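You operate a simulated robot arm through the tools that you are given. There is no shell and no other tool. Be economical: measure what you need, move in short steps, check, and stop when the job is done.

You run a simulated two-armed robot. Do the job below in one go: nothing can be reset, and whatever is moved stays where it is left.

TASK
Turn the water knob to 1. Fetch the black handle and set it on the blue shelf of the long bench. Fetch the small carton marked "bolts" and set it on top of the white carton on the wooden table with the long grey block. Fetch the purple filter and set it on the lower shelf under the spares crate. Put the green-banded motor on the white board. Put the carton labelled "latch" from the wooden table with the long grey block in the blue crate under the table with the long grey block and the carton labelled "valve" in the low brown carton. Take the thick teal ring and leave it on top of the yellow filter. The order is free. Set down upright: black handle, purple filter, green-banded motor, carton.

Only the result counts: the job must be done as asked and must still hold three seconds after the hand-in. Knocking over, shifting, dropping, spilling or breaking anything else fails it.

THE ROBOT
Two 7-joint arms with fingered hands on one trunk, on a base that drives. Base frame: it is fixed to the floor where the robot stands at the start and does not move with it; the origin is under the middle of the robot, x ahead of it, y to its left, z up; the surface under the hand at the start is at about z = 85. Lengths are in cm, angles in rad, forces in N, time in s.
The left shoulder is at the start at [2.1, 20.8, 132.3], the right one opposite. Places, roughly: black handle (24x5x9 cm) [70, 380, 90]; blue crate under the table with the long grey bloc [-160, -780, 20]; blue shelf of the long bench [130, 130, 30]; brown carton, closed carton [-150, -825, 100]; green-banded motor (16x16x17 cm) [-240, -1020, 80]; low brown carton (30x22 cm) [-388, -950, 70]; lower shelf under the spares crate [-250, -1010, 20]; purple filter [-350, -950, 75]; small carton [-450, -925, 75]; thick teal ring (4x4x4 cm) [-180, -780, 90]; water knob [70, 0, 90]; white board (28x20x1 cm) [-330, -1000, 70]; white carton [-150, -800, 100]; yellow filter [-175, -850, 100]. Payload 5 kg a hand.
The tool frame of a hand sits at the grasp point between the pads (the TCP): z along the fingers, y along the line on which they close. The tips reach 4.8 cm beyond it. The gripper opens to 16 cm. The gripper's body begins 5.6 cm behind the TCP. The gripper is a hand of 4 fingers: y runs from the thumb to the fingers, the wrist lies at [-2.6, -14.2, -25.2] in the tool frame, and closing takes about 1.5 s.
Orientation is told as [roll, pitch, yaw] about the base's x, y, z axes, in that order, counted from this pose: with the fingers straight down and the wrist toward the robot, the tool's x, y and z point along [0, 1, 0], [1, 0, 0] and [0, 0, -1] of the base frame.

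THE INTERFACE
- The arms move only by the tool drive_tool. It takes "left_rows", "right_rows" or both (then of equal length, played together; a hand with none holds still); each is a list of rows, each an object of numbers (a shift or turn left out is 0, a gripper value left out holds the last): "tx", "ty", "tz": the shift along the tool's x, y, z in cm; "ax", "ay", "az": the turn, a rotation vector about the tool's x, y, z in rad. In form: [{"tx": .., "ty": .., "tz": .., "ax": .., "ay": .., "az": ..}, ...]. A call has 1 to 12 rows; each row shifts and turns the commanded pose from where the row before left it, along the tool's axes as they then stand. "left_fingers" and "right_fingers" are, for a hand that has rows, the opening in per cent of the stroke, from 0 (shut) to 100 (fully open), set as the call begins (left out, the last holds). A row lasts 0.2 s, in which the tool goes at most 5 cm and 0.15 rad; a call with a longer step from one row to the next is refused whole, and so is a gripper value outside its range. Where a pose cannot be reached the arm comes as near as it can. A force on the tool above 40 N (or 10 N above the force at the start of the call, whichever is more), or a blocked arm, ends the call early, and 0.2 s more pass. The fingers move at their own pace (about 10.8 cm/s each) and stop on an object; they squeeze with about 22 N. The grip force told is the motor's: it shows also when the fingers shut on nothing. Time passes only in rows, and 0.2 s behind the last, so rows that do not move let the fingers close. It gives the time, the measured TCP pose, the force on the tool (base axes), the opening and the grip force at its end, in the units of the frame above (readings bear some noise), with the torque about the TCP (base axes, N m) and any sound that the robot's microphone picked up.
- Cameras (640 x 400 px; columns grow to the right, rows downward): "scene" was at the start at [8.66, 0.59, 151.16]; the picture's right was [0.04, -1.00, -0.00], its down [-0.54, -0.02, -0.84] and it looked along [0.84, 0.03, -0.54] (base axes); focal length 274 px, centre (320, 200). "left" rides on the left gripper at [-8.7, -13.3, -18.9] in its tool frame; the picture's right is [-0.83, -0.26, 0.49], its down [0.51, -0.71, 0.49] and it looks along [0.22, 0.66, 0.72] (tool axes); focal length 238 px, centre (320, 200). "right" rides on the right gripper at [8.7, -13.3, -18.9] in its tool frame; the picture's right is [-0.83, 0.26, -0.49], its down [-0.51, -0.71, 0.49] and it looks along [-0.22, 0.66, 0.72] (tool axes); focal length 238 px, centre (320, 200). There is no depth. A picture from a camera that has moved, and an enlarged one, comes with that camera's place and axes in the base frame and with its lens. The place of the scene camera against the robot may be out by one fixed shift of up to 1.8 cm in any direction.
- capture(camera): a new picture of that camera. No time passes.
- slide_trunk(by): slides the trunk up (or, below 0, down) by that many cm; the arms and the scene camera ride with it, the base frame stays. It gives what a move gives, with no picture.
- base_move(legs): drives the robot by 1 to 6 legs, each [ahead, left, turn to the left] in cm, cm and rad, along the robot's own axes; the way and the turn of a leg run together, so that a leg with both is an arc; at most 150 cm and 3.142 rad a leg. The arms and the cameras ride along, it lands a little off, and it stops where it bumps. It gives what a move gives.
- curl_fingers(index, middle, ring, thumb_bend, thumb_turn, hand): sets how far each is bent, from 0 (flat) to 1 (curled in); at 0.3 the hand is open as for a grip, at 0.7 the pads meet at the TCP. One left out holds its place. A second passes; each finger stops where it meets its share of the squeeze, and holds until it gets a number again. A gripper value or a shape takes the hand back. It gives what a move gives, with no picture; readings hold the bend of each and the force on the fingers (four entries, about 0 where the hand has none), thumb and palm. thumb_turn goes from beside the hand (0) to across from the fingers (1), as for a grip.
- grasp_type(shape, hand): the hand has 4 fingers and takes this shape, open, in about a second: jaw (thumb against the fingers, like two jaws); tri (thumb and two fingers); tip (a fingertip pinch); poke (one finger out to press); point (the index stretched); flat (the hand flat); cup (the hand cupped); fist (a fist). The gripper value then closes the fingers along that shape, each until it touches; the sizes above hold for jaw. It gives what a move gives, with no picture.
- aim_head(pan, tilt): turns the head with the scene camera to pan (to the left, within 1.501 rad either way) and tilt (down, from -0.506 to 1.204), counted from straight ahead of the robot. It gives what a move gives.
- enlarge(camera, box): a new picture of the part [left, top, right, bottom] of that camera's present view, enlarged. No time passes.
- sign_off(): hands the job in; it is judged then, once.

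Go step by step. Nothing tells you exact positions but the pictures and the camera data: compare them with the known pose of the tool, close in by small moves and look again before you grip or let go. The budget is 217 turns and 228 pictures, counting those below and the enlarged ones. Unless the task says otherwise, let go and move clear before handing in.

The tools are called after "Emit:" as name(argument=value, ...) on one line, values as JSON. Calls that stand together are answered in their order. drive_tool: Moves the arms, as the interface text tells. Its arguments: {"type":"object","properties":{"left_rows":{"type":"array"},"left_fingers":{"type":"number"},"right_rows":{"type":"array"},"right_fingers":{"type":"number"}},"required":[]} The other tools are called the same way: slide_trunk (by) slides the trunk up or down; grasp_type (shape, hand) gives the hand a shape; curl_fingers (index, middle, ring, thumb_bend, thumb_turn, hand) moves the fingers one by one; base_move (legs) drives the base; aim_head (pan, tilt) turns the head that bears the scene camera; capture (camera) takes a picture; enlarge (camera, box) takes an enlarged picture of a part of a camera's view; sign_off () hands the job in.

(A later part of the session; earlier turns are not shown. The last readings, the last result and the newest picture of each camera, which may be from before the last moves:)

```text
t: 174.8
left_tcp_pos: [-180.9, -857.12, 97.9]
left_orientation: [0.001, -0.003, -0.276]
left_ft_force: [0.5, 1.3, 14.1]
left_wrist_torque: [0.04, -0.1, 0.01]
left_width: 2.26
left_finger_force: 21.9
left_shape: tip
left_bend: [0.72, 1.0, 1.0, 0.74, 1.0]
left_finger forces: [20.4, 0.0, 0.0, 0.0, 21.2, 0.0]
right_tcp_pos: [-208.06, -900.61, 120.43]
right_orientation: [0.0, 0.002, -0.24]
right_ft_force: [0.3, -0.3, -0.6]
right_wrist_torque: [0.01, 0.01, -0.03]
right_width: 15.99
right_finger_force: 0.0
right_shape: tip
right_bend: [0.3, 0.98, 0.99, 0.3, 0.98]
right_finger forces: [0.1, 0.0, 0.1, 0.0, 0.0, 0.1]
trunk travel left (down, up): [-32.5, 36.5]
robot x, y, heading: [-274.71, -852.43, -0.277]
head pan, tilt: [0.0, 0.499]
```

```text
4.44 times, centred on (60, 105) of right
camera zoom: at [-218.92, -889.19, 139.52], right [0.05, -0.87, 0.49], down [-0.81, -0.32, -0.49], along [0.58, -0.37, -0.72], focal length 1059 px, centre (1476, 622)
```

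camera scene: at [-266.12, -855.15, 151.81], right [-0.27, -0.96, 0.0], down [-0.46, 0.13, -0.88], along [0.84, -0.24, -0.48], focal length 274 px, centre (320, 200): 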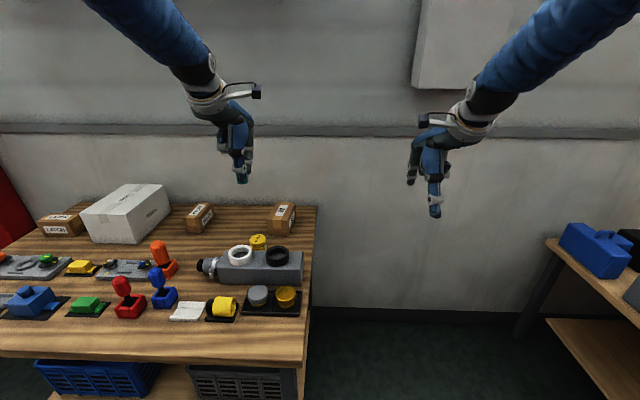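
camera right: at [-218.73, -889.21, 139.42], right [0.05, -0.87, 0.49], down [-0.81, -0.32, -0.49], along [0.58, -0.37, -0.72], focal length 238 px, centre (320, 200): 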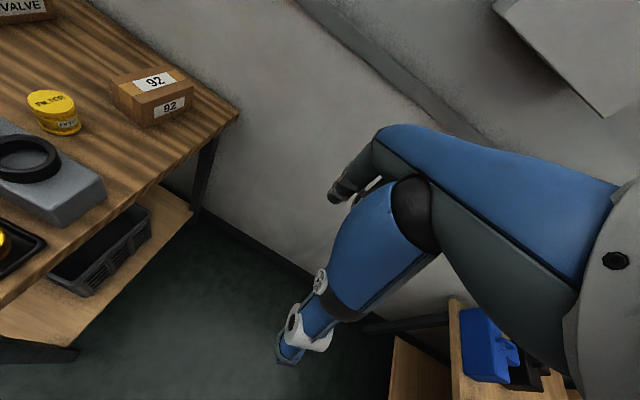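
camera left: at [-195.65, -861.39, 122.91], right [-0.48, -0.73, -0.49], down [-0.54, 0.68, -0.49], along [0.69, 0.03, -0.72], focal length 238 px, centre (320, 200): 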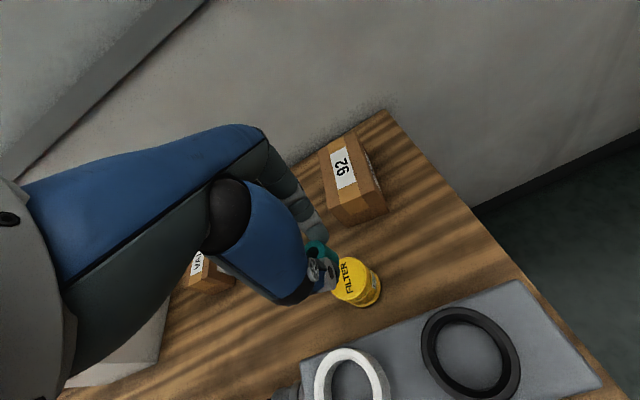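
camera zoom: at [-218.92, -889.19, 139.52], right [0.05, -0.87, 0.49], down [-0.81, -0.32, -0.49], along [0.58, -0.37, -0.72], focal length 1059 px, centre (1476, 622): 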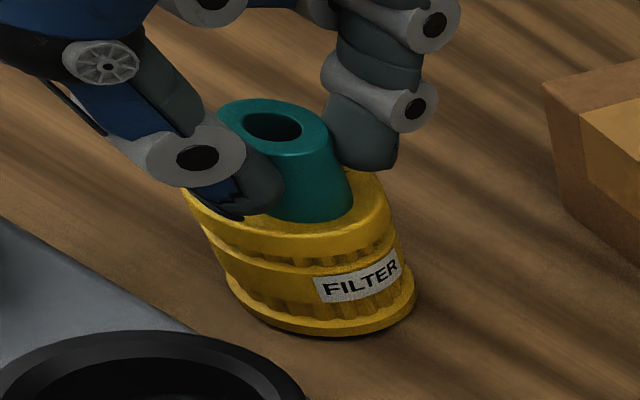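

Contact (14 N). Easing slightly, then opening and lifting off.

Emit:
drive_tool(left_rows=[{"tz": -0.2}, {}])

Emit:
drive_tool(left_rows=[{}, {}, {}, {}, {}], left_fingers=45)

Emit:
enlarge(camera="right", box=[0, 60, 120, 150])

```text
t: 175.4
left_tcp_pos: [-181.08, -857.12, 97.82]
left_orientation: [-0.001, 0.0, -0.276]
left_ft_force: [2.8, -0.6, 10.8]
left_wrist_torque: [-0.02, -0.23, 0.02]
left_width: 2.23
left_finger_force: 22.0
left_shape: tip
left_bend: [0.72, 1.0, 1.0, 0.74, 1.0]
left_finger forces: [21.6, 0.0, 0.0, 0.1, 19.7, 0.0]
right_tcp_pos: [-208.08, -900.72, 120.41]
right_orientation: [-0.001, 0.001, -0.243]
right_ft_force: [0.5, 0.1, -0.3]
right_wrist_torque: [0.03, -0.07, -0.03]
right_width: 16.03
right_finger_force: 0.1
right_shape: tip
right_bend: [0.3, 0.98, 0.99, 0.3, 0.98]
right_finger forces: [0.1, 0.0, 0.0, 0.0, 0.1, 0.0]
trunk travel left (down, up): [-32.5, 36.5]
robot x, y, heading: [-274.5, -852.63, -0.276]
head pan, tilt: [0.0, 0.499]
```

```text
t: 176.6
left_tcp_pos: [-180.98, -857.12, 97.71]
left_orientation: [0.0, 0.0, -0.276]
left_ft_force: [0.6, 1.0, 0.3]
left_wrist_torque: [-0.01, -0.04, -0.01]
left_width: 7.16
left_finger_force: 0.0
left_shape: tip
left_bend: [0.73, 0.98, 0.99, 0.71, 1.0]
left_finger forces: [0.0, 0.1, 0.0, 0.0, 0.1, 0.1]
right_tcp_pos: [-208.02, -900.62, 120.42]
right_orientation: [-0.001, 0.002, -0.241]
right_ft_force: [0.9, -0.5, 0.5]
right_wrist_torque: [0.02, -0.02, 0.01]
right_width: 16.01
right_finger_force: 0.0
right_shape: tip
right_bend: [0.3, 0.98, 0.99, 0.3, 0.98]
right_finger forces: [0.0, 0.0, 0.1, 0.1, 0.1, 0.1]
trunk travel left (down, up): [-32.5, 36.5]
robot x, y, heading: [-274.83, -852.66, -0.279]
head pan, tilt: [0.0, 0.499]
```

```text
4.44 times, centred on (60, 105) of right
camera zoom: at [-218.81, -889.19, 139.46], right [0.05, -0.87, 0.49], down [-0.81, -0.32, -0.49], along [0.58, -0.37, -0.72], focal length 1059 px, centre (1476, 622)
```

zoom: 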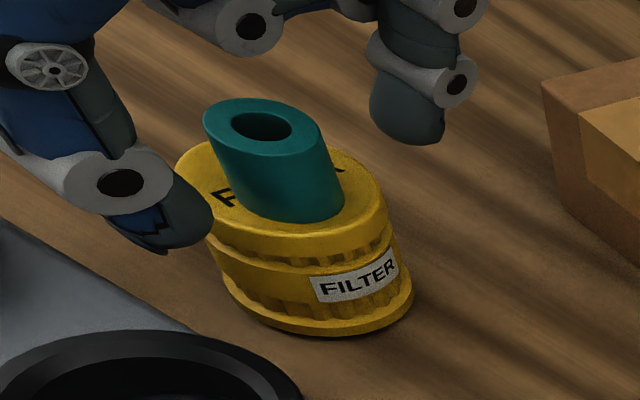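

The teal ring stands on the yellow filter. I'll raise the hand, and look down to judge how close the base may come to the table.

Emit:
drive_tool(left_rows=[{"tz": -3}, {"tz": -4}, {"tz": -5}, {"tz": -5}, {"tz": -5}, {"tz": -5}, {"ty": -5}, {"ty": -5}, {"ty": -5}, {"ty": -5}])

Emit:
aim_head(pan=0, tilt=1.2)

Emit:
capture(camera="scene")

Emit:
enlarge(camera="right", box=[0, 40, 160, 160])

```text
t: 178.8
left_tcp_pos: [-200.46, -851.64, 124.97]
left_orientation: [0.0, -0.003, -0.275]
left_ft_force: [-0.4, -1.2, 1.0]
left_wrist_torque: [0.03, -0.07, 0.04]
left_width: 7.2
left_finger_force: 0.1
left_shape: tip
left_bend: [0.73, 0.98, 0.99, 0.71, 1.0]
left_finger forces: [0.0, 0.0, 0.1, 0.0, 0.1, 0.0]
right_tcp_pos: [-208.29, -900.69, 120.62]
right_orientation: [-0.001, 0.0, -0.242]
right_ft_force: [-1.4, 0.7, 0.8]
right_wrist_torque: [-0.05, -0.13, -0.04]
right_width: 15.97
right_finger_force: 0.0
right_shape: tip
right_bend: [0.3, 0.98, 0.99, 0.3, 0.98]
right_finger forces: [0.0, 0.1, 0.0, 0.0, 0.1, 0.0]
trunk travel left (down, up): [-32.5, 36.5]
robot x, y, heading: [-274.7, -852.79, -0.28]
head pan, tilt: [0.0, 0.499]
```

```text
t: 179.9
left_tcp_pos: [-200.29, -851.7, 124.81]
left_orientation: [0.001, 0.002, -0.276]
left_ft_force: [0.2, 0.5, 0.2]
left_wrist_torque: [0.0, 0.03, 0.02]
left_width: 7.21
left_finger_force: 0.0
left_shape: tip
left_bend: [0.73, 0.98, 0.99, 0.71, 1.0]
left_finger forces: [0.1, 0.0, 0.1, 0.0, 0.0, 0.2]
right_tcp_pos: [-208.01, -900.73, 120.23]
right_orientation: [0.0, 0.002, -0.239]
right_ft_force: [-0.4, 0.2, -0.5]
right_wrist_torque: [0.02, 0.02, -0.01]
right_width: 15.99
right_finger_force: 0.1
right_shape: tip
right_bend: [0.3, 0.98, 0.99, 0.3, 0.98]
right_finger forces: [0.0, 0.0, 0.0, 0.0, 0.0, 0.0]
trunk travel left (down, up): [-32.5, 36.5]
robot x, y, heading: [-274.53, -852.67, -0.279]
head pan, tilt: [0.0, 1.201]
```

```text
137 pictures are left
camera scene: at [-269.59, -854.17, 146.45], right [-0.27, -0.96, 0.0], down [-0.9, 0.25, -0.36], along [0.35, -0.1, -0.93], focal length 274 px, centre (320, 200)
```

scene: 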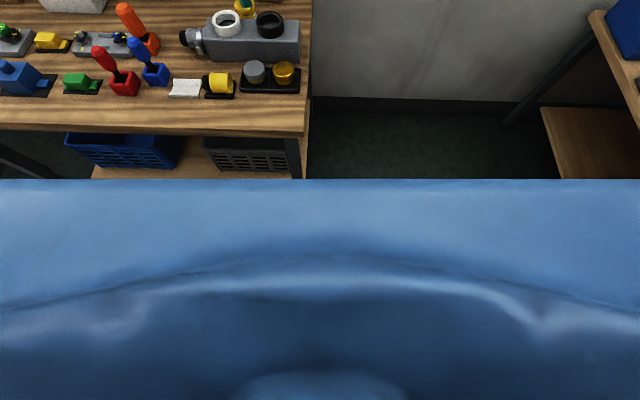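

```text
3.33 times, centred on (80, 100) of right
camera zoom: at [-218.82, -889.19, 139.46], right [0.05, -0.87, 0.49], down [-0.81, -0.32, -0.49], along [0.58, -0.37, -0.72], focal length 794 px, centre (1120, 533)
```

zoom: 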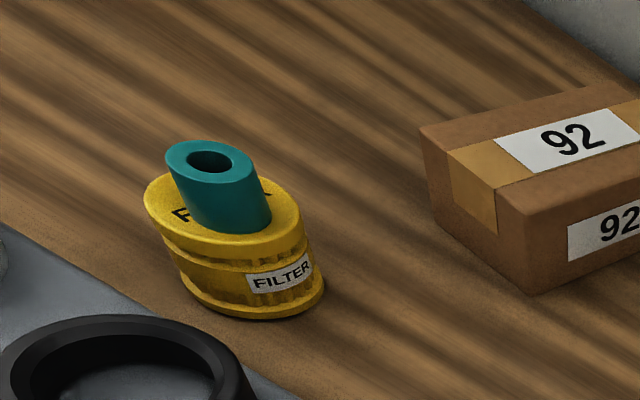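

Ring is fine. Next the LATCH carton: driving back left along the table and taking a fresh look.

Emit:
base_move(legs=[[0, 80, 0]])

Emit:
grasp_type(hand="left", shape="jaw")

Emit:
aim_head(pan=0.1, tilt=0.6)

Emit:
capture(camera="scene")

Emit:
capture(camera="right")

Emit:
capture(camera="left")

```text
t: 184.2
left_tcp_pos: [-178.29, -774.87, 124.83]
left_orientation: [0.001, 0.002, -0.279]
left_ft_force: [-0.1, 0.2, 0.1]
left_wrist_torque: [-0.01, 0.03, -0.03]
left_width: 7.23
left_finger_force: 0.0
left_shape: tip
left_bend: [0.73, 0.98, 0.99, 0.71, 1.0]
left_finger forces: [0.1, 0.1, 0.0, 0.1, 0.0, 0.0]
right_tcp_pos: [-186.07, -823.94, 120.41]
right_orientation: [-0.001, 0.001, -0.245]
right_ft_force: [0.6, 0.6, -0.3]
right_wrist_torque: [-0.04, 0.02, 0.01]
right_width: 16.01
right_finger_force: 0.0
right_shape: tip
right_bend: [0.3, 0.98, 0.99, 0.3, 0.98]
right_finger forces: [0.0, 0.1, 0.0, 0.0, 0.0, 0.1]
trunk travel left (down, up): [-32.5, 36.5]
robot x, y, heading: [-252.4, -775.95, -0.274]
head pan, tilt: [0.0, 1.201]
```

```text
t: 185.1
left_tcp_pos: [-178.29, -774.9, 124.82]
left_orientation: [-0.001, 0.003, -0.28]
left_ft_force: [0.5, -0.2, 0.2]
left_wrist_torque: [0.02, 0.02, -0.02]
left_width: 15.99
left_finger_force: 0.3
left_shape: jaw
left_bend: [0.3, 0.3, 0.3, 0.3, 0.98]
left_finger forces: [0.0, 0.0, 0.0, 0.1, 0.1, 0.1]
right_tcp_pos: [-186.29, -824.02, 120.47]
right_orientation: [-0.001, 0.001, -0.245]
right_ft_force: [0.1, 0.3, 0.1]
right_wrist_torque: [-0.02, 0.0, 0.02]
right_width: 15.99
right_finger_force: 0.2
right_shape: tip
right_bend: [0.3, 0.98, 0.99, 0.3, 0.98]
right_finger forces: [0.1, 0.0, 0.1, 0.0, 0.0, 0.0]
trunk travel left (down, up): [-32.5, 36.5]
robot x, y, heading: [-252.82, -775.42, -0.282]
head pan, tilt: [0.0, 1.201]
```

```text
t: 186.1
left_tcp_pos: [-178.34, -774.95, 124.72]
left_orientation: [0.0, 0.003, -0.279]
left_ft_force: [-0.4, 0.3, -0.3]
left_wrist_torque: [0.03, 0.02, -0.01]
left_width: 15.95
left_finger_force: 0.0
left_shape: jaw
left_bend: [0.3, 0.3, 0.3, 0.3, 0.98]
left_finger forces: [0.0, 0.0, 0.1, 0.0, 0.1, 0.1]
right_tcp_pos: [-186.08, -823.97, 120.38]
right_orientation: [0.001, 0.002, -0.245]
right_ft_force: [-0.8, -0.8, -0.4]
right_wrist_torque: [0.02, -0.01, 0.0]
right_width: 15.99
right_finger_force: 0.1
right_shape: tip
right_bend: [0.3, 0.98, 0.99, 0.3, 0.98]
right_finger forces: [0.0, 0.0, 0.1, 0.0, 0.1, 0.0]
trunk travel left (down, up): [-32.5, 36.5]
robot x, y, heading: [-252.77, -775.59, -0.274]
head pan, tilt: [0.099, 0.6]
```

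```text
135 pictures are left
camera scene: at [-244.29, -777.31, 150.9], right [-0.18, -0.98, 0.0], down [-0.56, 0.1, -0.82], along [0.81, -0.15, -0.57], focal length 274 px, centre (320, 200)
```

scene: 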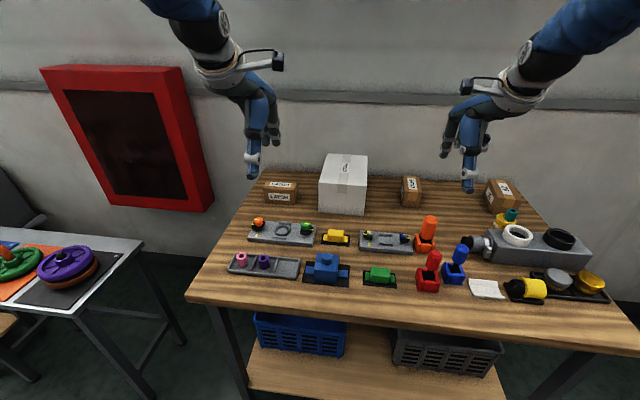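

```text
134 pictures are left
camera right: at [-196.94, -812.44, 139.46], right [0.05, -0.87, 0.49], down [-0.81, -0.32, -0.49], along [0.58, -0.37, -0.72], focal length 238 px, centre (320, 200)
```

right: 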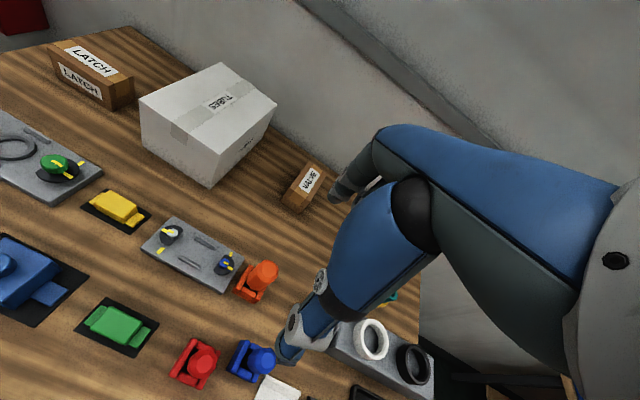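

```text
133 pictures are left
camera left: at [-193.37, -779.63, 143.71], right [-0.48, -0.73, -0.49], down [-0.54, 0.68, -0.49], along [0.69, 0.03, -0.72], focal length 238 px, centre (320, 200)
```

left: 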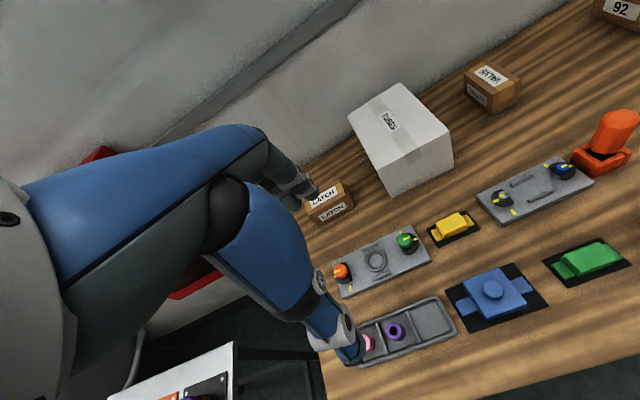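

Emit:
enlarge(camera="right", box=[30, 20, 190, 130])

Emit:
enlarge(camera="left", box=[270, 140, 430, 260])

Emit:
enlarge(camera="scene", box=[230, 150, 390, 250])

```text
3.64 times, centred on (110, 75) of right
camera zoom: at [-196.94, -812.44, 139.46], right [0.05, -0.87, 0.49], down [-0.81, -0.32, -0.49], along [0.58, -0.37, -0.72], focal length 867 px, centre (1084, 654)
```

zoom: 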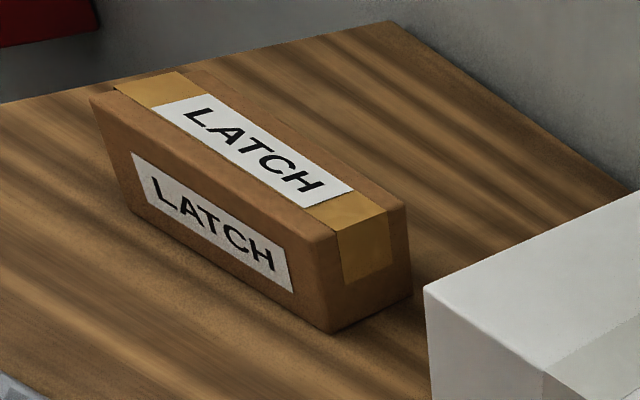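

```text
3.33 times, centred on (350, 200) of left
camera zoom: at [-193.37, -779.63, 143.71], right [-0.48, -0.73, -0.49], down [-0.54, 0.68, -0.49], along [0.69, 0.03, -0.72], focal length 794 px, centre (220, 200)
```

zoom: 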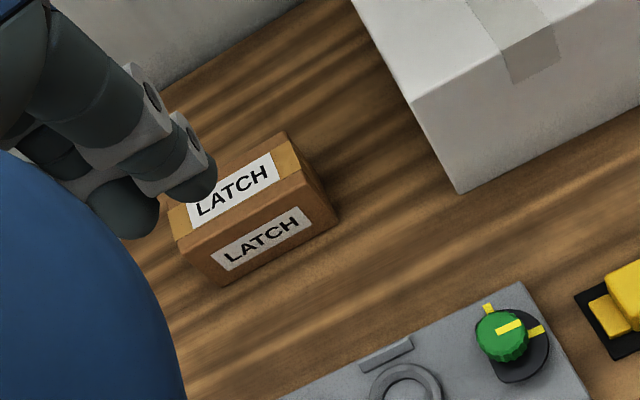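

```text
4.00 times, centred on (310, 200) of scene
camera zoom: at [-244.29, -777.31, 150.9], right [-0.18, -0.98, 0.0], down [-0.56, 0.1, -0.82], along [0.81, -0.15, -0.57], focal length 1095 px, centre (360, 200)
```

zoom: 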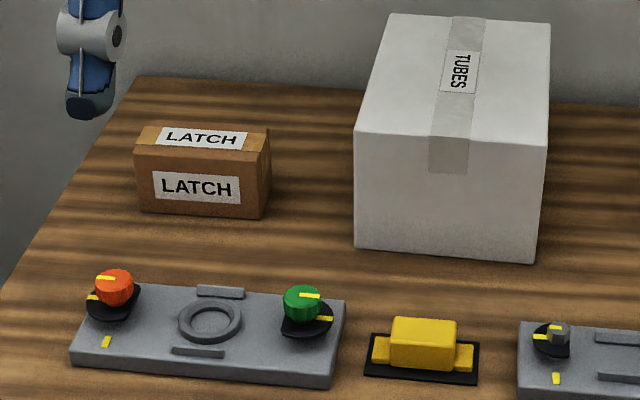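

LATCH measures about 12.5×5.8×7.8 cm, centre (−145.0, −778.8), aligned with the table. I'll edge 7 cm closer and check for bumps.

Emit:
base_move(legs=[[4, 0, 0], [3, 0, 0]])

Emit:
drive_tool(left_rows=[{"ty": 4.8}, {"ty": 4.8}, {"ty": 4.8}, {"ty": 4.8}, {"ty": 4, "tx": 1}, {}], left_fingers=70)

Emit:
slide_trunk(by=-12)

Emit:
capture(camera="scene")

Emit:
capture(camera="left")

```text
t: 187.4
left_tcp_pos: [-172.1, -776.71, 125.08]
left_orientation: [0.0, -0.003, -0.279]
left_ft_force: [-1.1, 0.8, 0.1]
left_wrist_torque: [-0.02, -0.18, 0.03]
left_width: 15.99
left_finger_force: 0.0
left_shape: jaw
left_bend: [0.3, 0.3, 0.3, 0.3, 0.98]
left_finger forces: [0.0, 0.0, 0.0, 0.1, 0.1, 0.1]
right_tcp_pos: [-180.09, -825.81, 120.84]
right_orientation: [-0.001, -0.003, -0.244]
right_ft_force: [-1.4, 1.4, 1.4]
right_wrist_torque: [-0.06, -0.19, -0.04]
right_width: 16.02
right_finger_force: 0.0
right_shape: tip
right_bend: [0.3, 0.98, 0.99, 0.3, 0.98]
right_finger forces: [0.0, 0.1, 0.1, 0.0, 0.0, 0.0]
trunk travel left (down, up): [-32.5, 36.5]
robot x, y, heading: [-246.22, -777.79, -0.281]
head pan, tilt: [0.099, 0.6]
```

```text
t: 188.8
left_tcp_pos: [-149.2, -782.39, 125.02]
left_orientation: [0.001, 0.001, -0.281]
left_ft_force: [-0.6, -0.4, 0.9]
left_wrist_torque: [0.07, -0.09, 0.02]
left_width: 11.23
left_finger_force: 0.0
left_shape: jaw
left_bend: [0.27, 0.37, 0.35, 0.59, 0.99]
left_finger forces: [0.1, 0.1, 0.0, 0.1, 0.0, 0.0]
right_tcp_pos: [-179.73, -825.88, 120.59]
right_orientation: [0.0, -0.001, -0.244]
right_ft_force: [0.1, -0.9, 1.0]
right_wrist_torque: [0.0, -0.11, 0.01]
right_width: 16.0
right_finger_force: 0.1
right_shape: tip
right_bend: [0.3, 0.98, 0.99, 0.3, 0.98]
right_finger forces: [0.0, 0.0, 0.1, 0.1, 0.1, 0.1]
trunk travel left (down, up): [-32.5, 36.5]
robot x, y, heading: [-246.58, -777.56, -0.277]
head pan, tilt: [0.099, 0.6]
```

```text
t: 190.3
left_tcp_pos: [-149.05, -782.44, 112.93]
left_orientation: [0.0, 0.0, -0.278]
left_ft_force: [-0.8, 0.3, 0.6]
left_wrist_torque: [-0.03, -0.01, 0.02]
left_width: 11.25
left_finger_force: 0.1
left_shape: jaw
left_bend: [0.27, 0.37, 0.35, 0.59, 0.99]
left_finger forces: [0.0, 0.0, 0.1, 0.0, 0.0, 0.1]
right_tcp_pos: [-179.55, -825.87, 108.56]
right_orientation: [0.0, 0.0, -0.243]
right_ft_force: [0.3, 0.3, 1.0]
right_wrist_torque: [-0.02, -0.01, 0.03]
right_width: 15.99
right_finger_force: 0.0
right_shape: tip
right_bend: [0.3, 0.98, 0.99, 0.3, 0.98]
right_finger forces: [0.0, 0.0, 0.0, 0.0, 0.0, 0.0]
trunk travel left (down, up): [-20.5, 48.5]
robot x, y, heading: [-246.15, -777.54, -0.277]
head pan, tilt: [0.099, 0.6]
```

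```text
129 pictures are left
camera scene: at [-237.75, -779.19, 138.93], right [-0.18, -0.98, 0.0], down [-0.56, 0.1, -0.82], along [0.81, -0.15, -0.57], focal length 274 px, centre (320, 200)
```

scene: 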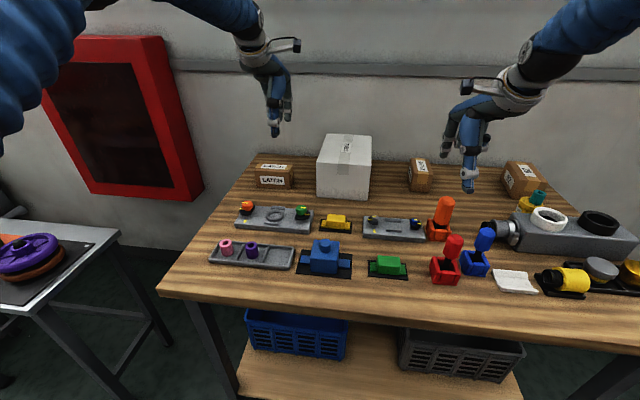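

```text
128 pictures are left
camera left: at [-164.2, -787.01, 131.91], right [-0.48, -0.73, -0.49], down [-0.54, 0.68, -0.49], along [0.69, 0.03, -0.72], focal length 238 px, centre (320, 200)
```

left: 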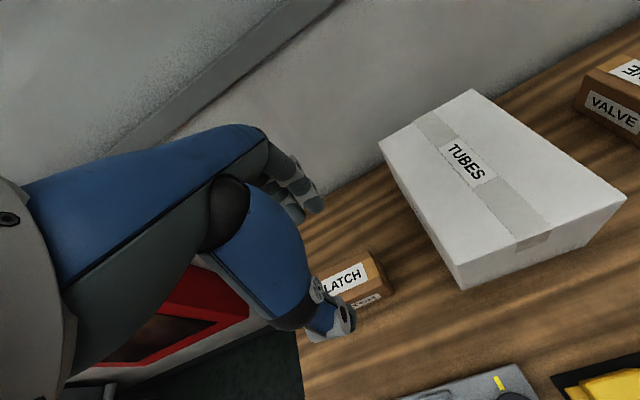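

No bump. I'll go 3 cm more, then align and descend around LATCH in two steps.

Emit:
base_move(legs=[[3, 0, 0]])

Emit:
drive_tool(left_rows=[{"tx": 2.4}, {"tz": 4}, {"tz": 4}, {"tz": 3}, {}])

Emit:
capture(camera="left")

Emit:
enlarge(camera="scene", box=[220, 110, 380, 220])

Emit:
enlarge(camera="right", box=[0, 0, 200, 130])

```text
t: 191.1
left_tcp_pos: [-146.21, -783.04, 112.71]
left_orientation: [0.0, 0.002, -0.28]
left_ft_force: [1.0, -0.8, -1.7]
left_wrist_torque: [0.01, 0.05, 0.0]
left_width: 11.22
left_finger_force: 0.1
left_shape: jaw
left_bend: [0.27, 0.37, 0.35, 0.59, 0.99]
left_finger forces: [0.1, 0.1, 0.1, 0.1, 0.0, 0.1]
right_tcp_pos: [-176.77, -826.63, 108.32]
right_orientation: [-0.001, 0.003, -0.244]
right_ft_force: [-0.1, -0.3, -0.7]
right_wrist_torque: [0.02, 0.01, 0.0]
right_width: 16.0
right_finger_force: 0.1
right_shape: tip
right_bend: [0.3, 0.98, 0.99, 0.3, 0.98]
right_finger forces: [0.0, 0.0, 0.0, 0.0, 0.1, 0.0]
trunk travel left (down, up): [-20.5, 48.5]
robot x, y, heading: [-243.26, -778.91, -0.283]
head pan, tilt: [0.099, 0.6]
```

```text
t: 192.3
left_tcp_pos: [-145.77, -780.73, 101.84]
left_orientation: [-0.002, -0.002, -0.278]
left_ft_force: [-0.3, -0.1, 0.2]
left_wrist_torque: [0.0, -0.07, -0.03]
left_width: 11.24
left_finger_force: 0.1
left_shape: jaw
left_bend: [0.27, 0.37, 0.35, 0.59, 0.99]
left_finger forces: [0.0, 0.0, 0.1, 0.0, 0.0, 0.0]
right_tcp_pos: [-176.85, -826.61, 108.58]
right_orientation: [0.001, 0.002, -0.244]
right_ft_force: [-0.3, -1.2, 0.2]
right_wrist_torque: [-0.01, -0.01, 0.01]
right_width: 15.98
right_finger_force: 0.0
right_shape: tip
right_bend: [0.3, 0.98, 0.99, 0.3, 0.98]
right_finger forces: [0.0, 0.0, 0.0, 0.0, 0.0, 0.1]
trunk travel left (down, up): [-20.5, 48.5]
robot x, y, heading: [-243.17, -778.12, -0.282]
head pan, tilt: [0.099, 0.6]
```

```text
127 pictures are left
camera left: at [-160.81, -785.47, 120.89], right [-0.48, -0.73, -0.49], down [-0.54, 0.68, -0.49], along [0.69, 0.03, -0.72], focal length 238 px, centre (320, 200)
```

left: 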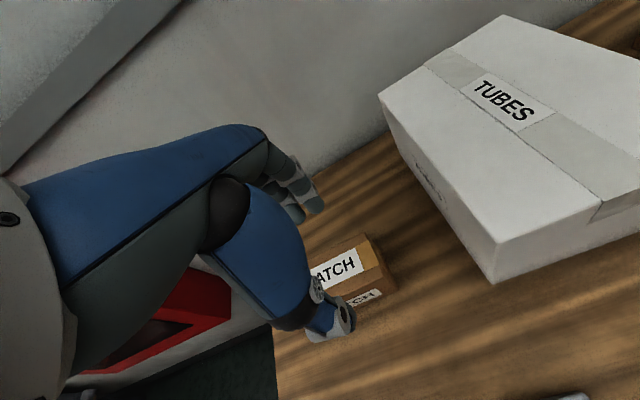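

```text
3.64 times, centred on (300, 165) of scene
camera zoom: at [-235.01, -779.99, 138.92], right [-0.18, -0.98, 0.0], down [-0.56, 0.1, -0.83], along [0.81, -0.15, -0.56], focal length 995 px, centre (393, 327)
```

zoom: 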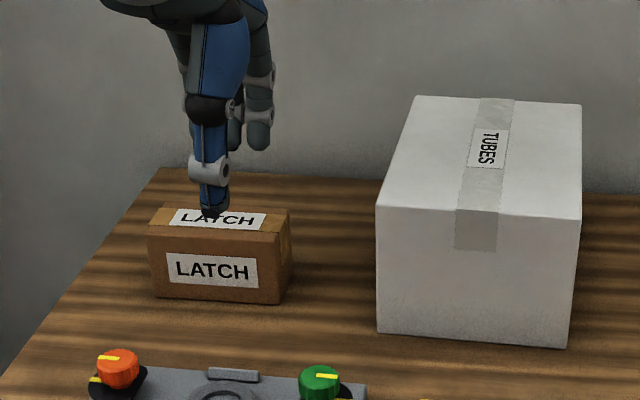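

```text
3.08 times, centred on (100, 65) of right
camera zoom: at [-187.65, -815.1, 127.56], right [0.05, -0.87, 0.49], down [-0.81, -0.32, -0.49], along [0.58, -0.37, -0.72], focal length 733 px, centre (997, 615)
```

zoom: 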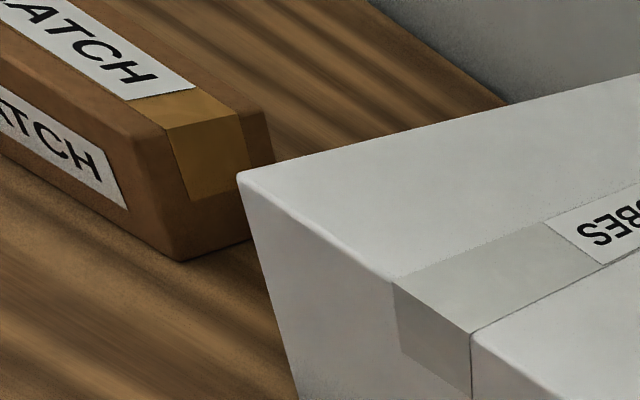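

The finger group is centred on the thumb line after all, so I shift 2 cm left to centre on the carton, then descend.

Emit:
drive_tool(left_rows=[{"tx": 2.0}, {"tz": 3}, {"tz": 3}, {"tz": 3}, {"tz": 2}, {}])

Emit:
capture(camera="left")

Emit:
enlarge(camera="scene", box=[220, 110, 380, 220])

```text
t: 193.7
left_tcp_pos: [-145.19, -778.83, 90.77]
left_orientation: [0.0, 0.003, -0.281]
left_ft_force: [0.0, -0.4, 0.3]
left_wrist_torque: [0.02, 0.03, 0.01]
left_width: 11.22
left_finger_force: 0.0
left_shape: jaw
left_bend: [0.27, 0.37, 0.35, 0.59, 0.99]
left_finger forces: [0.1, 0.0, 0.0, 0.0, 0.0, 0.0]
right_tcp_pos: [-176.81, -826.73, 108.34]
right_orientation: [0.0, 0.003, -0.245]
right_ft_force: [-0.4, -0.2, 0.0]
right_wrist_torque: [0.0, -0.01, 0.04]
right_width: 15.99
right_finger_force: 0.0
right_shape: tip
right_bend: [0.3, 0.98, 0.99, 0.3, 0.98]
right_finger forces: [0.0, 0.0, 0.0, 0.0, 0.1, 0.1]
trunk travel left (down, up): [-20.5, 48.5]
robot x, y, heading: [-243.31, -778.14, -0.282]
head pan, tilt: [0.099, 0.6]
```

```text
124 pictures are left
camera left: at [-160.24, -783.52, 109.8], right [-0.48, -0.73, -0.49], down [-0.54, 0.68, -0.49], along [0.69, 0.03, -0.72], focal length 238 px, centre (320, 200)
```

left: 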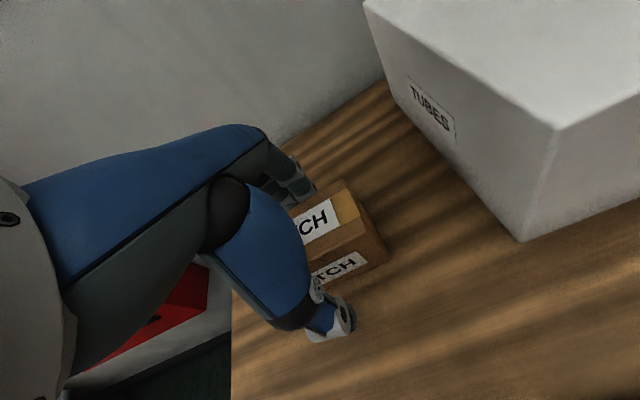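

```text
3.64 times, centred on (300, 165) of scene
camera zoom: at [-234.94, -780.02, 138.91], right [-0.18, -0.98, 0.0], down [-0.56, 0.1, -0.82], along [0.81, -0.15, -0.57], focal length 995 px, centre (393, 327)
```

zoom: 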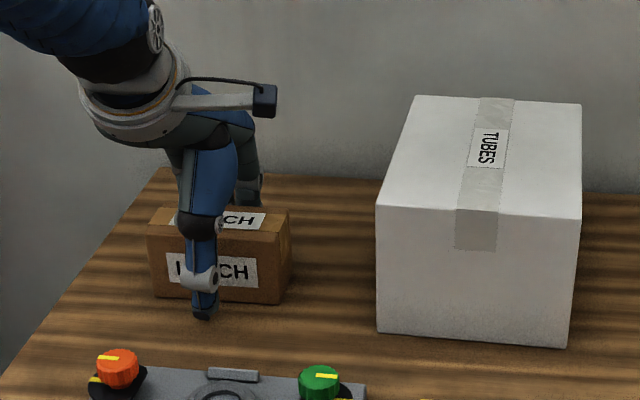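

Straddling LATCH properly. Closing and lifting a little.

Emit:
drive_tool(left_rows=[{}, {}, {}, {}, {}, {}, {}, {}, {"tz": -1}, {"tz": -2}, {"tz": -2}, {}], left_fingers=0)

Emit:
capture(camera="left")

Emit:
enlarge(camera="scene", box=[220, 110, 380, 220])

```text
t: 196.3
left_tcp_pos: [-145.07, -778.86, 95.69]
left_orientation: [0.001, 0.002, -0.278]
left_ft_force: [1.0, 1.0, -3.0]
left_wrist_torque: [-0.01, 0.04, -0.01]
left_width: 6.31
left_finger_force: 21.5
left_shape: jaw
left_bend: [0.74, 0.49, 0.47, 0.73, 1.0]
left_finger forces: [11.6, 5.4, 2.6, 0.1, 19.5, 0.0]
right_tcp_pos: [-176.95, -826.59, 108.29]
right_orientation: [0.0, 0.003, -0.242]
right_ft_force: [-0.2, -0.1, -0.1]
right_wrist_torque: [0.0, 0.03, -0.02]
right_width: 16.0
right_finger_force: 0.0
right_shape: tip
right_bend: [0.3, 0.98, 0.99, 0.3, 0.98]
right_finger forces: [0.0, 0.0, 0.0, 0.0, 0.1, 0.0]
trunk travel left (down, up): [-20.5, 48.5]
robot x, y, heading: [-243.41, -778.3, -0.276]
head pan, tilt: [0.099, 0.6]
```

```text
122 pictures are left
camera left: at [-160.14, -783.59, 114.69], right [-0.48, -0.73, -0.49], down [-0.54, 0.68, -0.49], along [0.69, 0.03, -0.72], focal length 238 px, centre (320, 200)
```

left: 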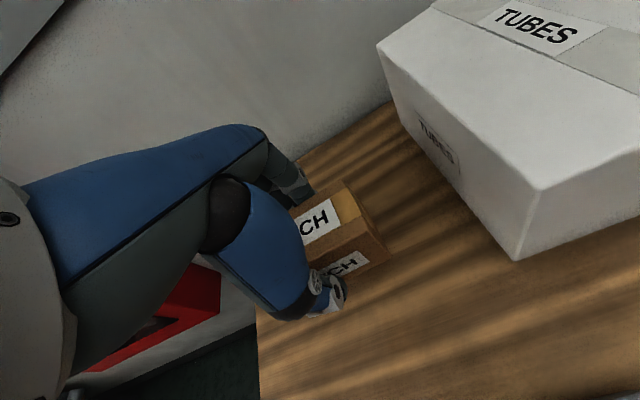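

```text
3.64 times, centred on (300, 165) of scene
camera zoom: at [-234.85, -780.01, 138.89], right [-0.18, -0.98, 0.0], down [-0.56, 0.1, -0.82], along [0.81, -0.15, -0.57], focal length 995 px, centre (393, 327)
```

zoom: 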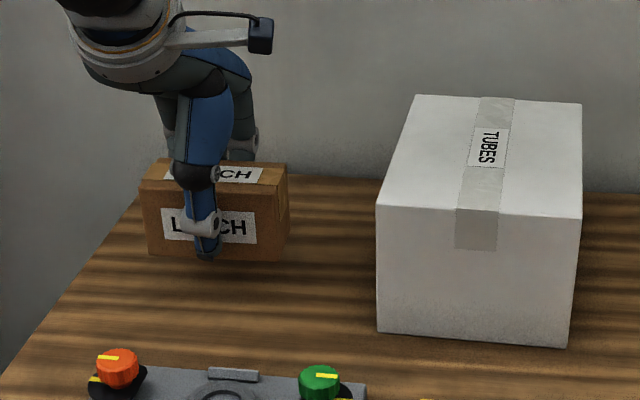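

LATCH is held level. I'll raise and retract it, then look at VALVE for the right hand from this same stance.

Emit:
drive_tool(left_rows=[{"tz": -4}, {"tz": -5}, {"tz": -5}, {"tz": -5}, {"tz": -4, "ty": -2}, {"ty": -5}, {"ty": -5}, {"ty": -5}, {"ty": -5}, {"ty": -3}])

Emit:
grasp_type(hand="right", shape="jaw")

Emit:
aim_head(pan=-0.25, tilt=0.6)

Emit:
capture(camera="scene")

Emit:
capture(camera="right")

Emit:
capture(camera="left")

```text
t: 198.5
left_tcp_pos: [-169.33, -771.92, 118.85]
left_orientation: [-0.001, 0.0, -0.279]
left_ft_force: [0.1, -0.5, -2.2]
left_wrist_torque: [-0.01, -0.01, -0.02]
left_width: 6.3
left_finger_force: 22.0
left_shape: jaw
left_bend: [0.74, 0.49, 0.47, 0.73, 1.0]
left_finger forces: [11.5, 5.5, 2.8, 0.0, 19.7, 0.1]
right_tcp_pos: [-176.8, -826.73, 108.42]
right_orientation: [0.0, 0.0, -0.245]
right_ft_force: [-0.2, -0.3, 0.5]
right_wrist_torque: [0.02, -0.05, 0.0]
right_width: 15.98
right_finger_force: 0.1
right_shape: tip
right_bend: [0.3, 0.98, 0.99, 0.3, 0.98]
right_finger forces: [0.0, 0.0, 0.1, 0.0, 0.1, 0.0]
trunk travel left (down, up): [-20.5, 48.5]
robot x, y, heading: [-243.16, -778.08, -0.28]
head pan, tilt: [0.099, 0.6]
```

```text
t: 199.4
left_tcp_pos: [-169.3, -771.97, 118.84]
left_orientation: [0.0, 0.001, -0.28]
left_ft_force: [0.0, -0.8, -2.8]
left_wrist_torque: [0.01, 0.01, 0.01]
left_width: 6.3
left_finger_force: 22.3
left_shape: jaw
left_bend: [0.74, 0.49, 0.47, 0.73, 1.0]
left_finger forces: [11.3, 5.5, 2.8, 0.0, 19.7, 0.1]
right_tcp_pos: [-176.78, -826.67, 108.43]
right_orientation: [0.0, 0.0, -0.245]
right_ft_force: [0.1, 0.0, 0.2]
right_wrist_torque: [-0.03, 0.01, 0.0]
right_width: 15.98
right_finger_force: 0.0
right_shape: jaw
right_bend: [0.3, 0.3, 0.3, 0.3, 0.98]
right_finger forces: [0.0, 0.1, 0.0, 0.0, 0.0, 0.0]
trunk travel left (down, up): [-20.5, 48.5]
robot x, y, heading: [-243.25, -778.19, -0.281]
head pan, tilt: [0.099, 0.6]
```

```text
t: 200.2
left_tcp_pos: [-169.16, -772.02, 118.87]
left_orientation: [0.001, 0.002, -0.279]
left_ft_force: [0.7, 0.3, -2.9]
left_wrist_torque: [-0.03, -0.01, -0.01]
left_width: 6.29
left_finger_force: 22.3
left_shape: jaw
left_bend: [0.74, 0.49, 0.47, 0.73, 1.0]
left_finger forces: [11.4, 5.5, 2.8, 0.0, 19.7, 0.0]
right_tcp_pos: [-176.72, -826.68, 108.4]
right_orientation: [-0.001, 0.002, -0.244]
right_ft_force: [0.1, -0.5, -0.1]
right_wrist_torque: [-0.02, -0.04, 0.01]
right_width: 16.0
right_finger_force: 0.1
right_shape: jaw
right_bend: [0.3, 0.3, 0.3, 0.3, 0.98]
right_finger forces: [0.0, 0.0, 0.0, 0.0, 0.0, 0.0]
trunk travel left (down, up): [-20.5, 48.5]
robot x, y, heading: [-243.17, -778.19, -0.276]
head pan, tilt: [-0.25, 0.6]
```

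```text
120 pictures are left
camera scene: at [-235.98, -782.87, 138.9], right [-0.5, -0.86, 0.0], down [-0.49, 0.28, -0.82], along [0.71, -0.42, -0.57], focal length 274 px, centre (320, 200)
```

scene: 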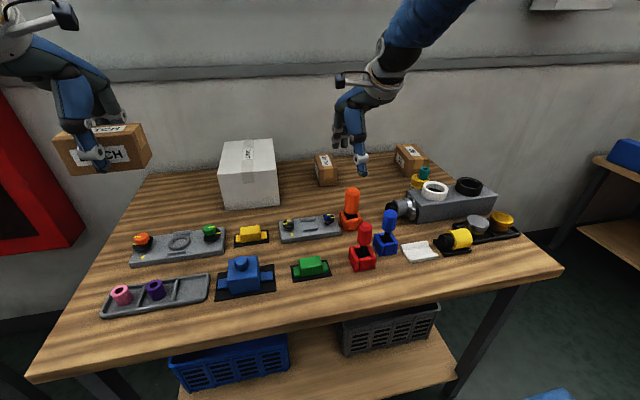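

```text
119 pictures are left
camera right: at [-187.57, -815.11, 127.5], right [0.05, -0.87, 0.49], down [-0.81, -0.32, -0.49], along [0.58, -0.37, -0.72], focal length 238 px, centre (320, 200)
```

right: 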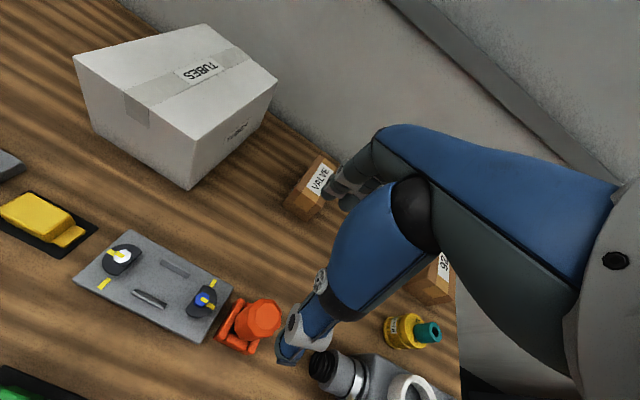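

```text
118 pictures are left
camera left: at [-184.3, -776.67, 137.77], right [-0.48, -0.73, -0.49], down [-0.54, 0.68, -0.49], along [0.69, 0.03, -0.72], focal length 238 px, centre (320, 200)
```

left: 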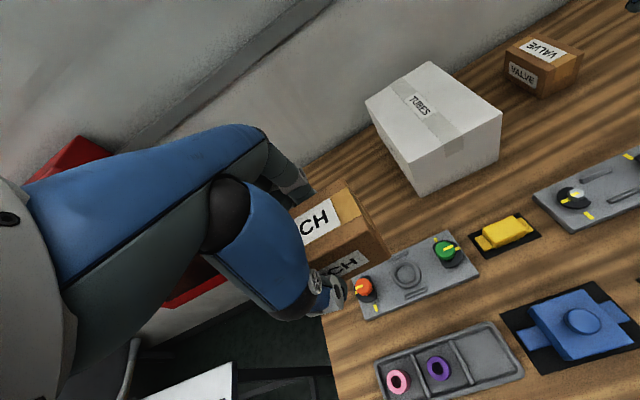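

Emit:
enlarge(camera="left", box=[480, 20, 600, 110])

Emit:
enlarge(camera="scene", box=[280, 130, 400, 220])

```text
4.44 times, centred on (540, 65) of left
camera zoom: at [-184.3, -776.67, 137.77], right [-0.48, -0.73, -0.49], down [-0.54, 0.68, -0.49], along [0.69, 0.03, -0.72], focal length 1059 px, centre (-658, 800)
```

zoom: 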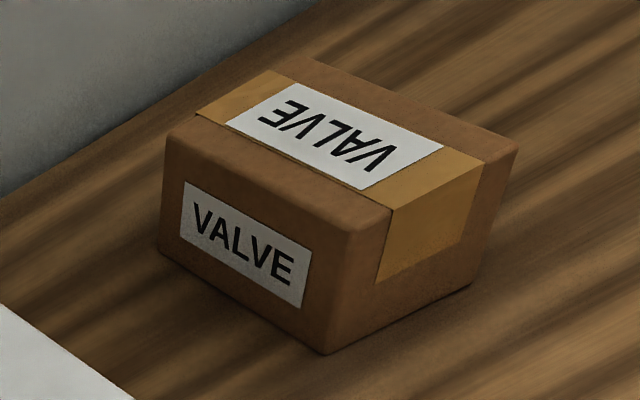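

```text
4.44 times, centred on (340, 175) of scene
camera zoom: at [-235.98, -782.87, 138.9], right [-0.5, -0.86, 0.0], down [-0.49, 0.28, -0.82], along [0.71, -0.42, -0.57], focal length 1216 px, centre (231, 311)
```

zoom: 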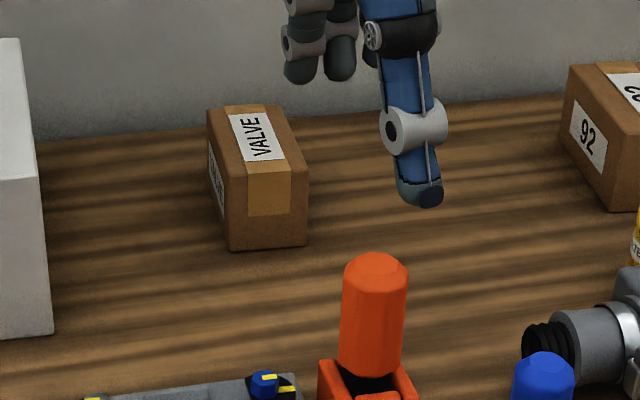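

VALVE: about 12.3×6.5 cm, long axis in depth (angle ≈ −0.37), centre (−154, −832.7). I'll edge 5 cm closer, then bring the open right hand over it.

Emit:
base_move(legs=[[2, 0, 0], [3, 0, 0]])

Emit:
capture(camera="left")

```text
t: 201.5
left_tcp_pos: [-164.45, -773.31, 118.77]
left_orientation: [-0.001, 0.002, -0.28]
left_ft_force: [0.6, 0.3, -3.1]
left_wrist_torque: [0.01, 0.08, -0.02]
left_width: 6.29
left_finger_force: 21.2
left_shape: jaw
left_bend: [0.74, 0.49, 0.47, 0.73, 1.0]
left_finger forces: [11.5, 5.5, 2.8, 0.1, 19.9, 0.0]
right_tcp_pos: [-172.14, -827.99, 108.41]
right_orientation: [0.0, 0.003, -0.246]
right_ft_force: [0.7, 0.2, -0.6]
right_wrist_torque: [0.01, 0.02, -0.02]
right_width: 15.98
right_finger_force: 0.0
right_shape: jaw
right_bend: [0.3, 0.3, 0.3, 0.3, 0.98]
right_finger forces: [0.0, 0.1, 0.0, 0.1, 0.0, 0.0]
trunk travel left (down, up): [-20.5, 48.5]
robot x, y, heading: [-238.73, -779.5, -0.275]
head pan, tilt: [-0.25, 0.6]
```

```text
115 pictures are left
camera left: at [-179.58, -778.04, 137.76], right [-0.48, -0.73, -0.49], down [-0.54, 0.68, -0.49], along [0.69, 0.03, -0.72], focal length 238 px, centre (320, 200)
```

left: 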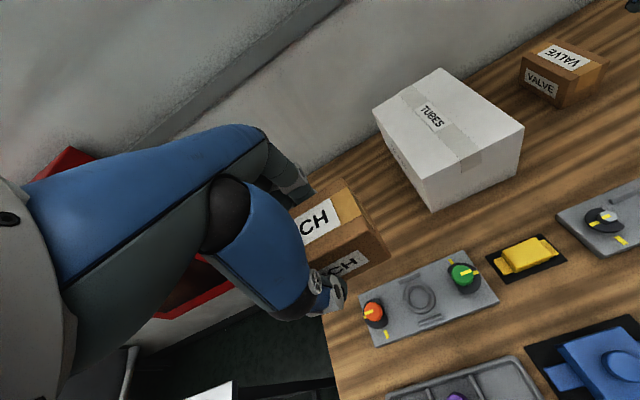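

Emit:
drive_tool(right_rows=[{"tz": -3}, {"ty": 4.7, "az": 0.06}, {"ty": 4.7, "az": 0.065}, {"ty": 4.7}, {"ty": 4.5}, {"tz": 3}, {}], right_fingers=100)

Emit:
capture(camera="right")

Emit:
enlarge(camera="left", box=[440, 0, 640, 130])

Emit:
enlarge(camera="scene", box=[280, 110, 440, 220])

```text
t: 203.1
left_tcp_pos: [-164.45, -773.34, 118.69]
left_orientation: [0.001, 0.005, -0.279]
left_ft_force: [0.2, 0.0, -3.3]
left_wrist_torque: [-0.01, 0.08, -0.01]
left_width: 6.29
left_finger_force: 21.7
left_shape: jaw
left_bend: [0.74, 0.49, 0.47, 0.73, 1.0]
left_finger forces: [11.5, 5.4, 2.8, 0.0, 19.8, 0.0]
right_tcp_pos: [-154.55, -833.93, 108.19]
right_orientation: [0.0, 0.004, -0.369]
right_ft_force: [0.6, 0.6, -0.5]
right_wrist_torque: [-0.02, 0.05, -0.02]
right_width: 15.99
right_finger_force: 0.0
right_shape: jaw
right_bend: [0.3, 0.3, 0.3, 0.3, 0.98]
right_finger forces: [0.1, 0.0, 0.1, 0.1, 0.0, 0.1]
trunk travel left (down, up): [-20.5, 48.5]
robot x, y, heading: [-238.84, -779.56, -0.279]
head pan, tilt: [-0.25, 0.6]
```

```text
114 pictures are left
camera right: at [-163.65, -821.09, 127.34], right [-0.06, -0.87, 0.49], down [-0.85, -0.22, -0.49], along [0.53, -0.44, -0.73], focal length 238 px, centre (320, 200)
```

right: 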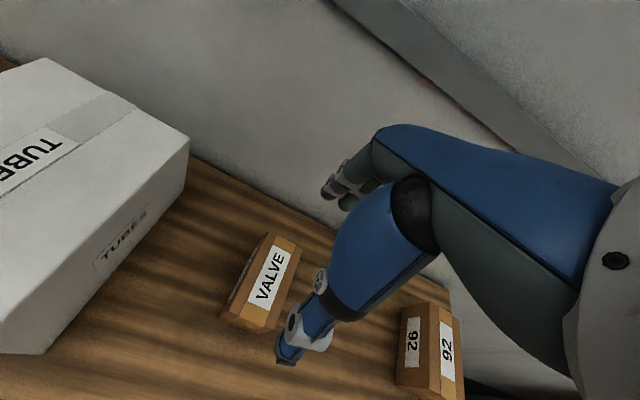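

```text
3.08 times, centred on (540, 65) of left
camera zoom: at [-179.54, -778.03, 137.72], right [-0.48, -0.73, -0.49], down [-0.54, 0.68, -0.49], along [0.69, 0.03, -0.72], focal length 733 px, centre (-357, 615)
```

zoom: 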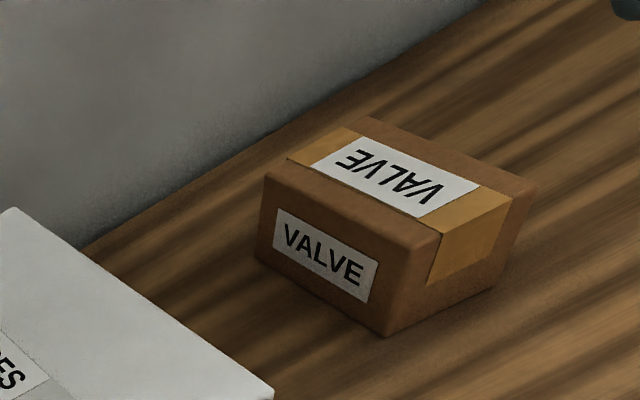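

```text
3.64 times, centred on (360, 165) of scene
camera zoom: at [-231.21, -784.24, 138.9], right [-0.5, -0.86, 0.0], down [-0.49, 0.29, -0.82], along [0.71, -0.42, -0.57], focal length 995 px, centre (174, 327)
```

zoom: 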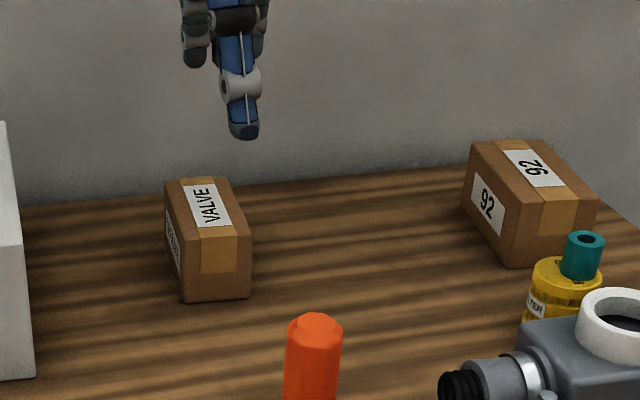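

Shifting 2 cm left to centre, then descending with the hand fully open.

Emit:
drive_tool(right_rows=[{"tx": 2.0, "ty": -0.35}, {"tz": 4}, {"tz": 4}, {"tz": 3}, {}])

Emit:
enlarge(camera="left", box=[440, 0, 640, 130])

Emit:
enlarge(camera="scene", box=[280, 110, 440, 220])

```text
t: 204.3
left_tcp_pos: [-164.56, -773.14, 118.92]
left_orientation: [0.0, 0.001, -0.278]
left_ft_force: [-0.8, 0.2, -1.3]
left_wrist_torque: [-0.02, -0.05, 0.01]
left_width: 6.31
left_finger_force: 22.4
left_shape: jaw
left_bend: [0.74, 0.49, 0.47, 0.73, 1.0]
left_finger forces: [11.5, 5.6, 2.7, 0.0, 19.8, 0.0]
right_tcp_pos: [-154.15, -832.0, 97.34]
right_orientation: [0.001, 0.001, -0.37]
right_ft_force: [-0.7, 0.1, 1.5]
right_wrist_torque: [-0.04, -0.07, -0.01]
right_width: 16.01
right_finger_force: 0.0
right_shape: jaw
right_bend: [0.3, 0.3, 0.3, 0.3, 0.98]
right_finger forces: [0.1, 0.1, 0.0, 0.0, 0.0, 0.0]
trunk travel left (down, up): [-20.5, 48.5]
robot x, y, heading: [-238.42, -779.79, -0.275]
head pan, tilt: [-0.25, 0.6]
```

```text
3.08 times, centred on (540, 65) of left
camera zoom: at [-179.66, -778.0, 137.79], right [-0.48, -0.73, -0.49], down [-0.54, 0.68, -0.49], along [0.69, 0.03, -0.72], focal length 733 px, centre (-357, 615)
```

zoom: 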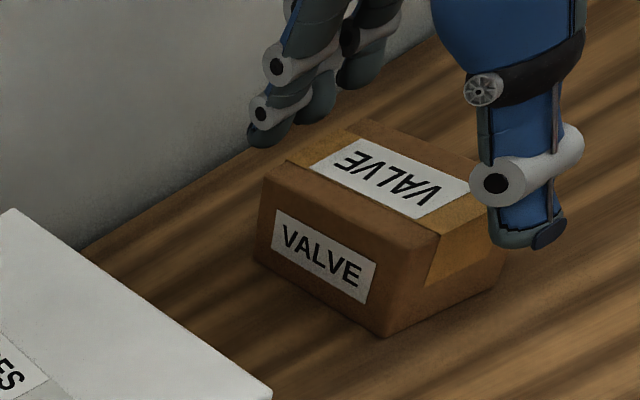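

```text
3.64 times, centred on (360, 165) of scene
camera zoom: at [-231.32, -784.2, 138.92], right [-0.5, -0.86, 0.0], down [-0.49, 0.29, -0.83], along [0.71, -0.42, -0.56], focal length 995 px, centre (174, 327)
```

zoom: 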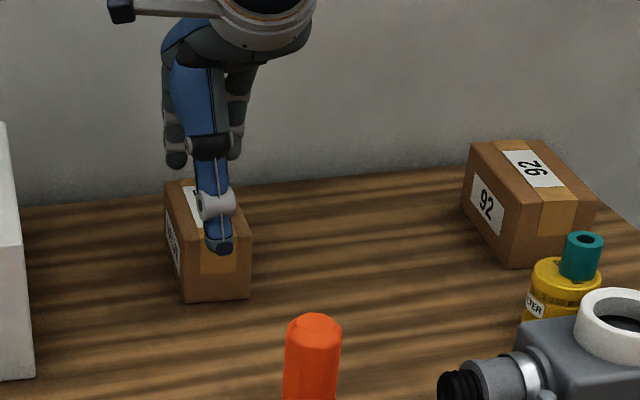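

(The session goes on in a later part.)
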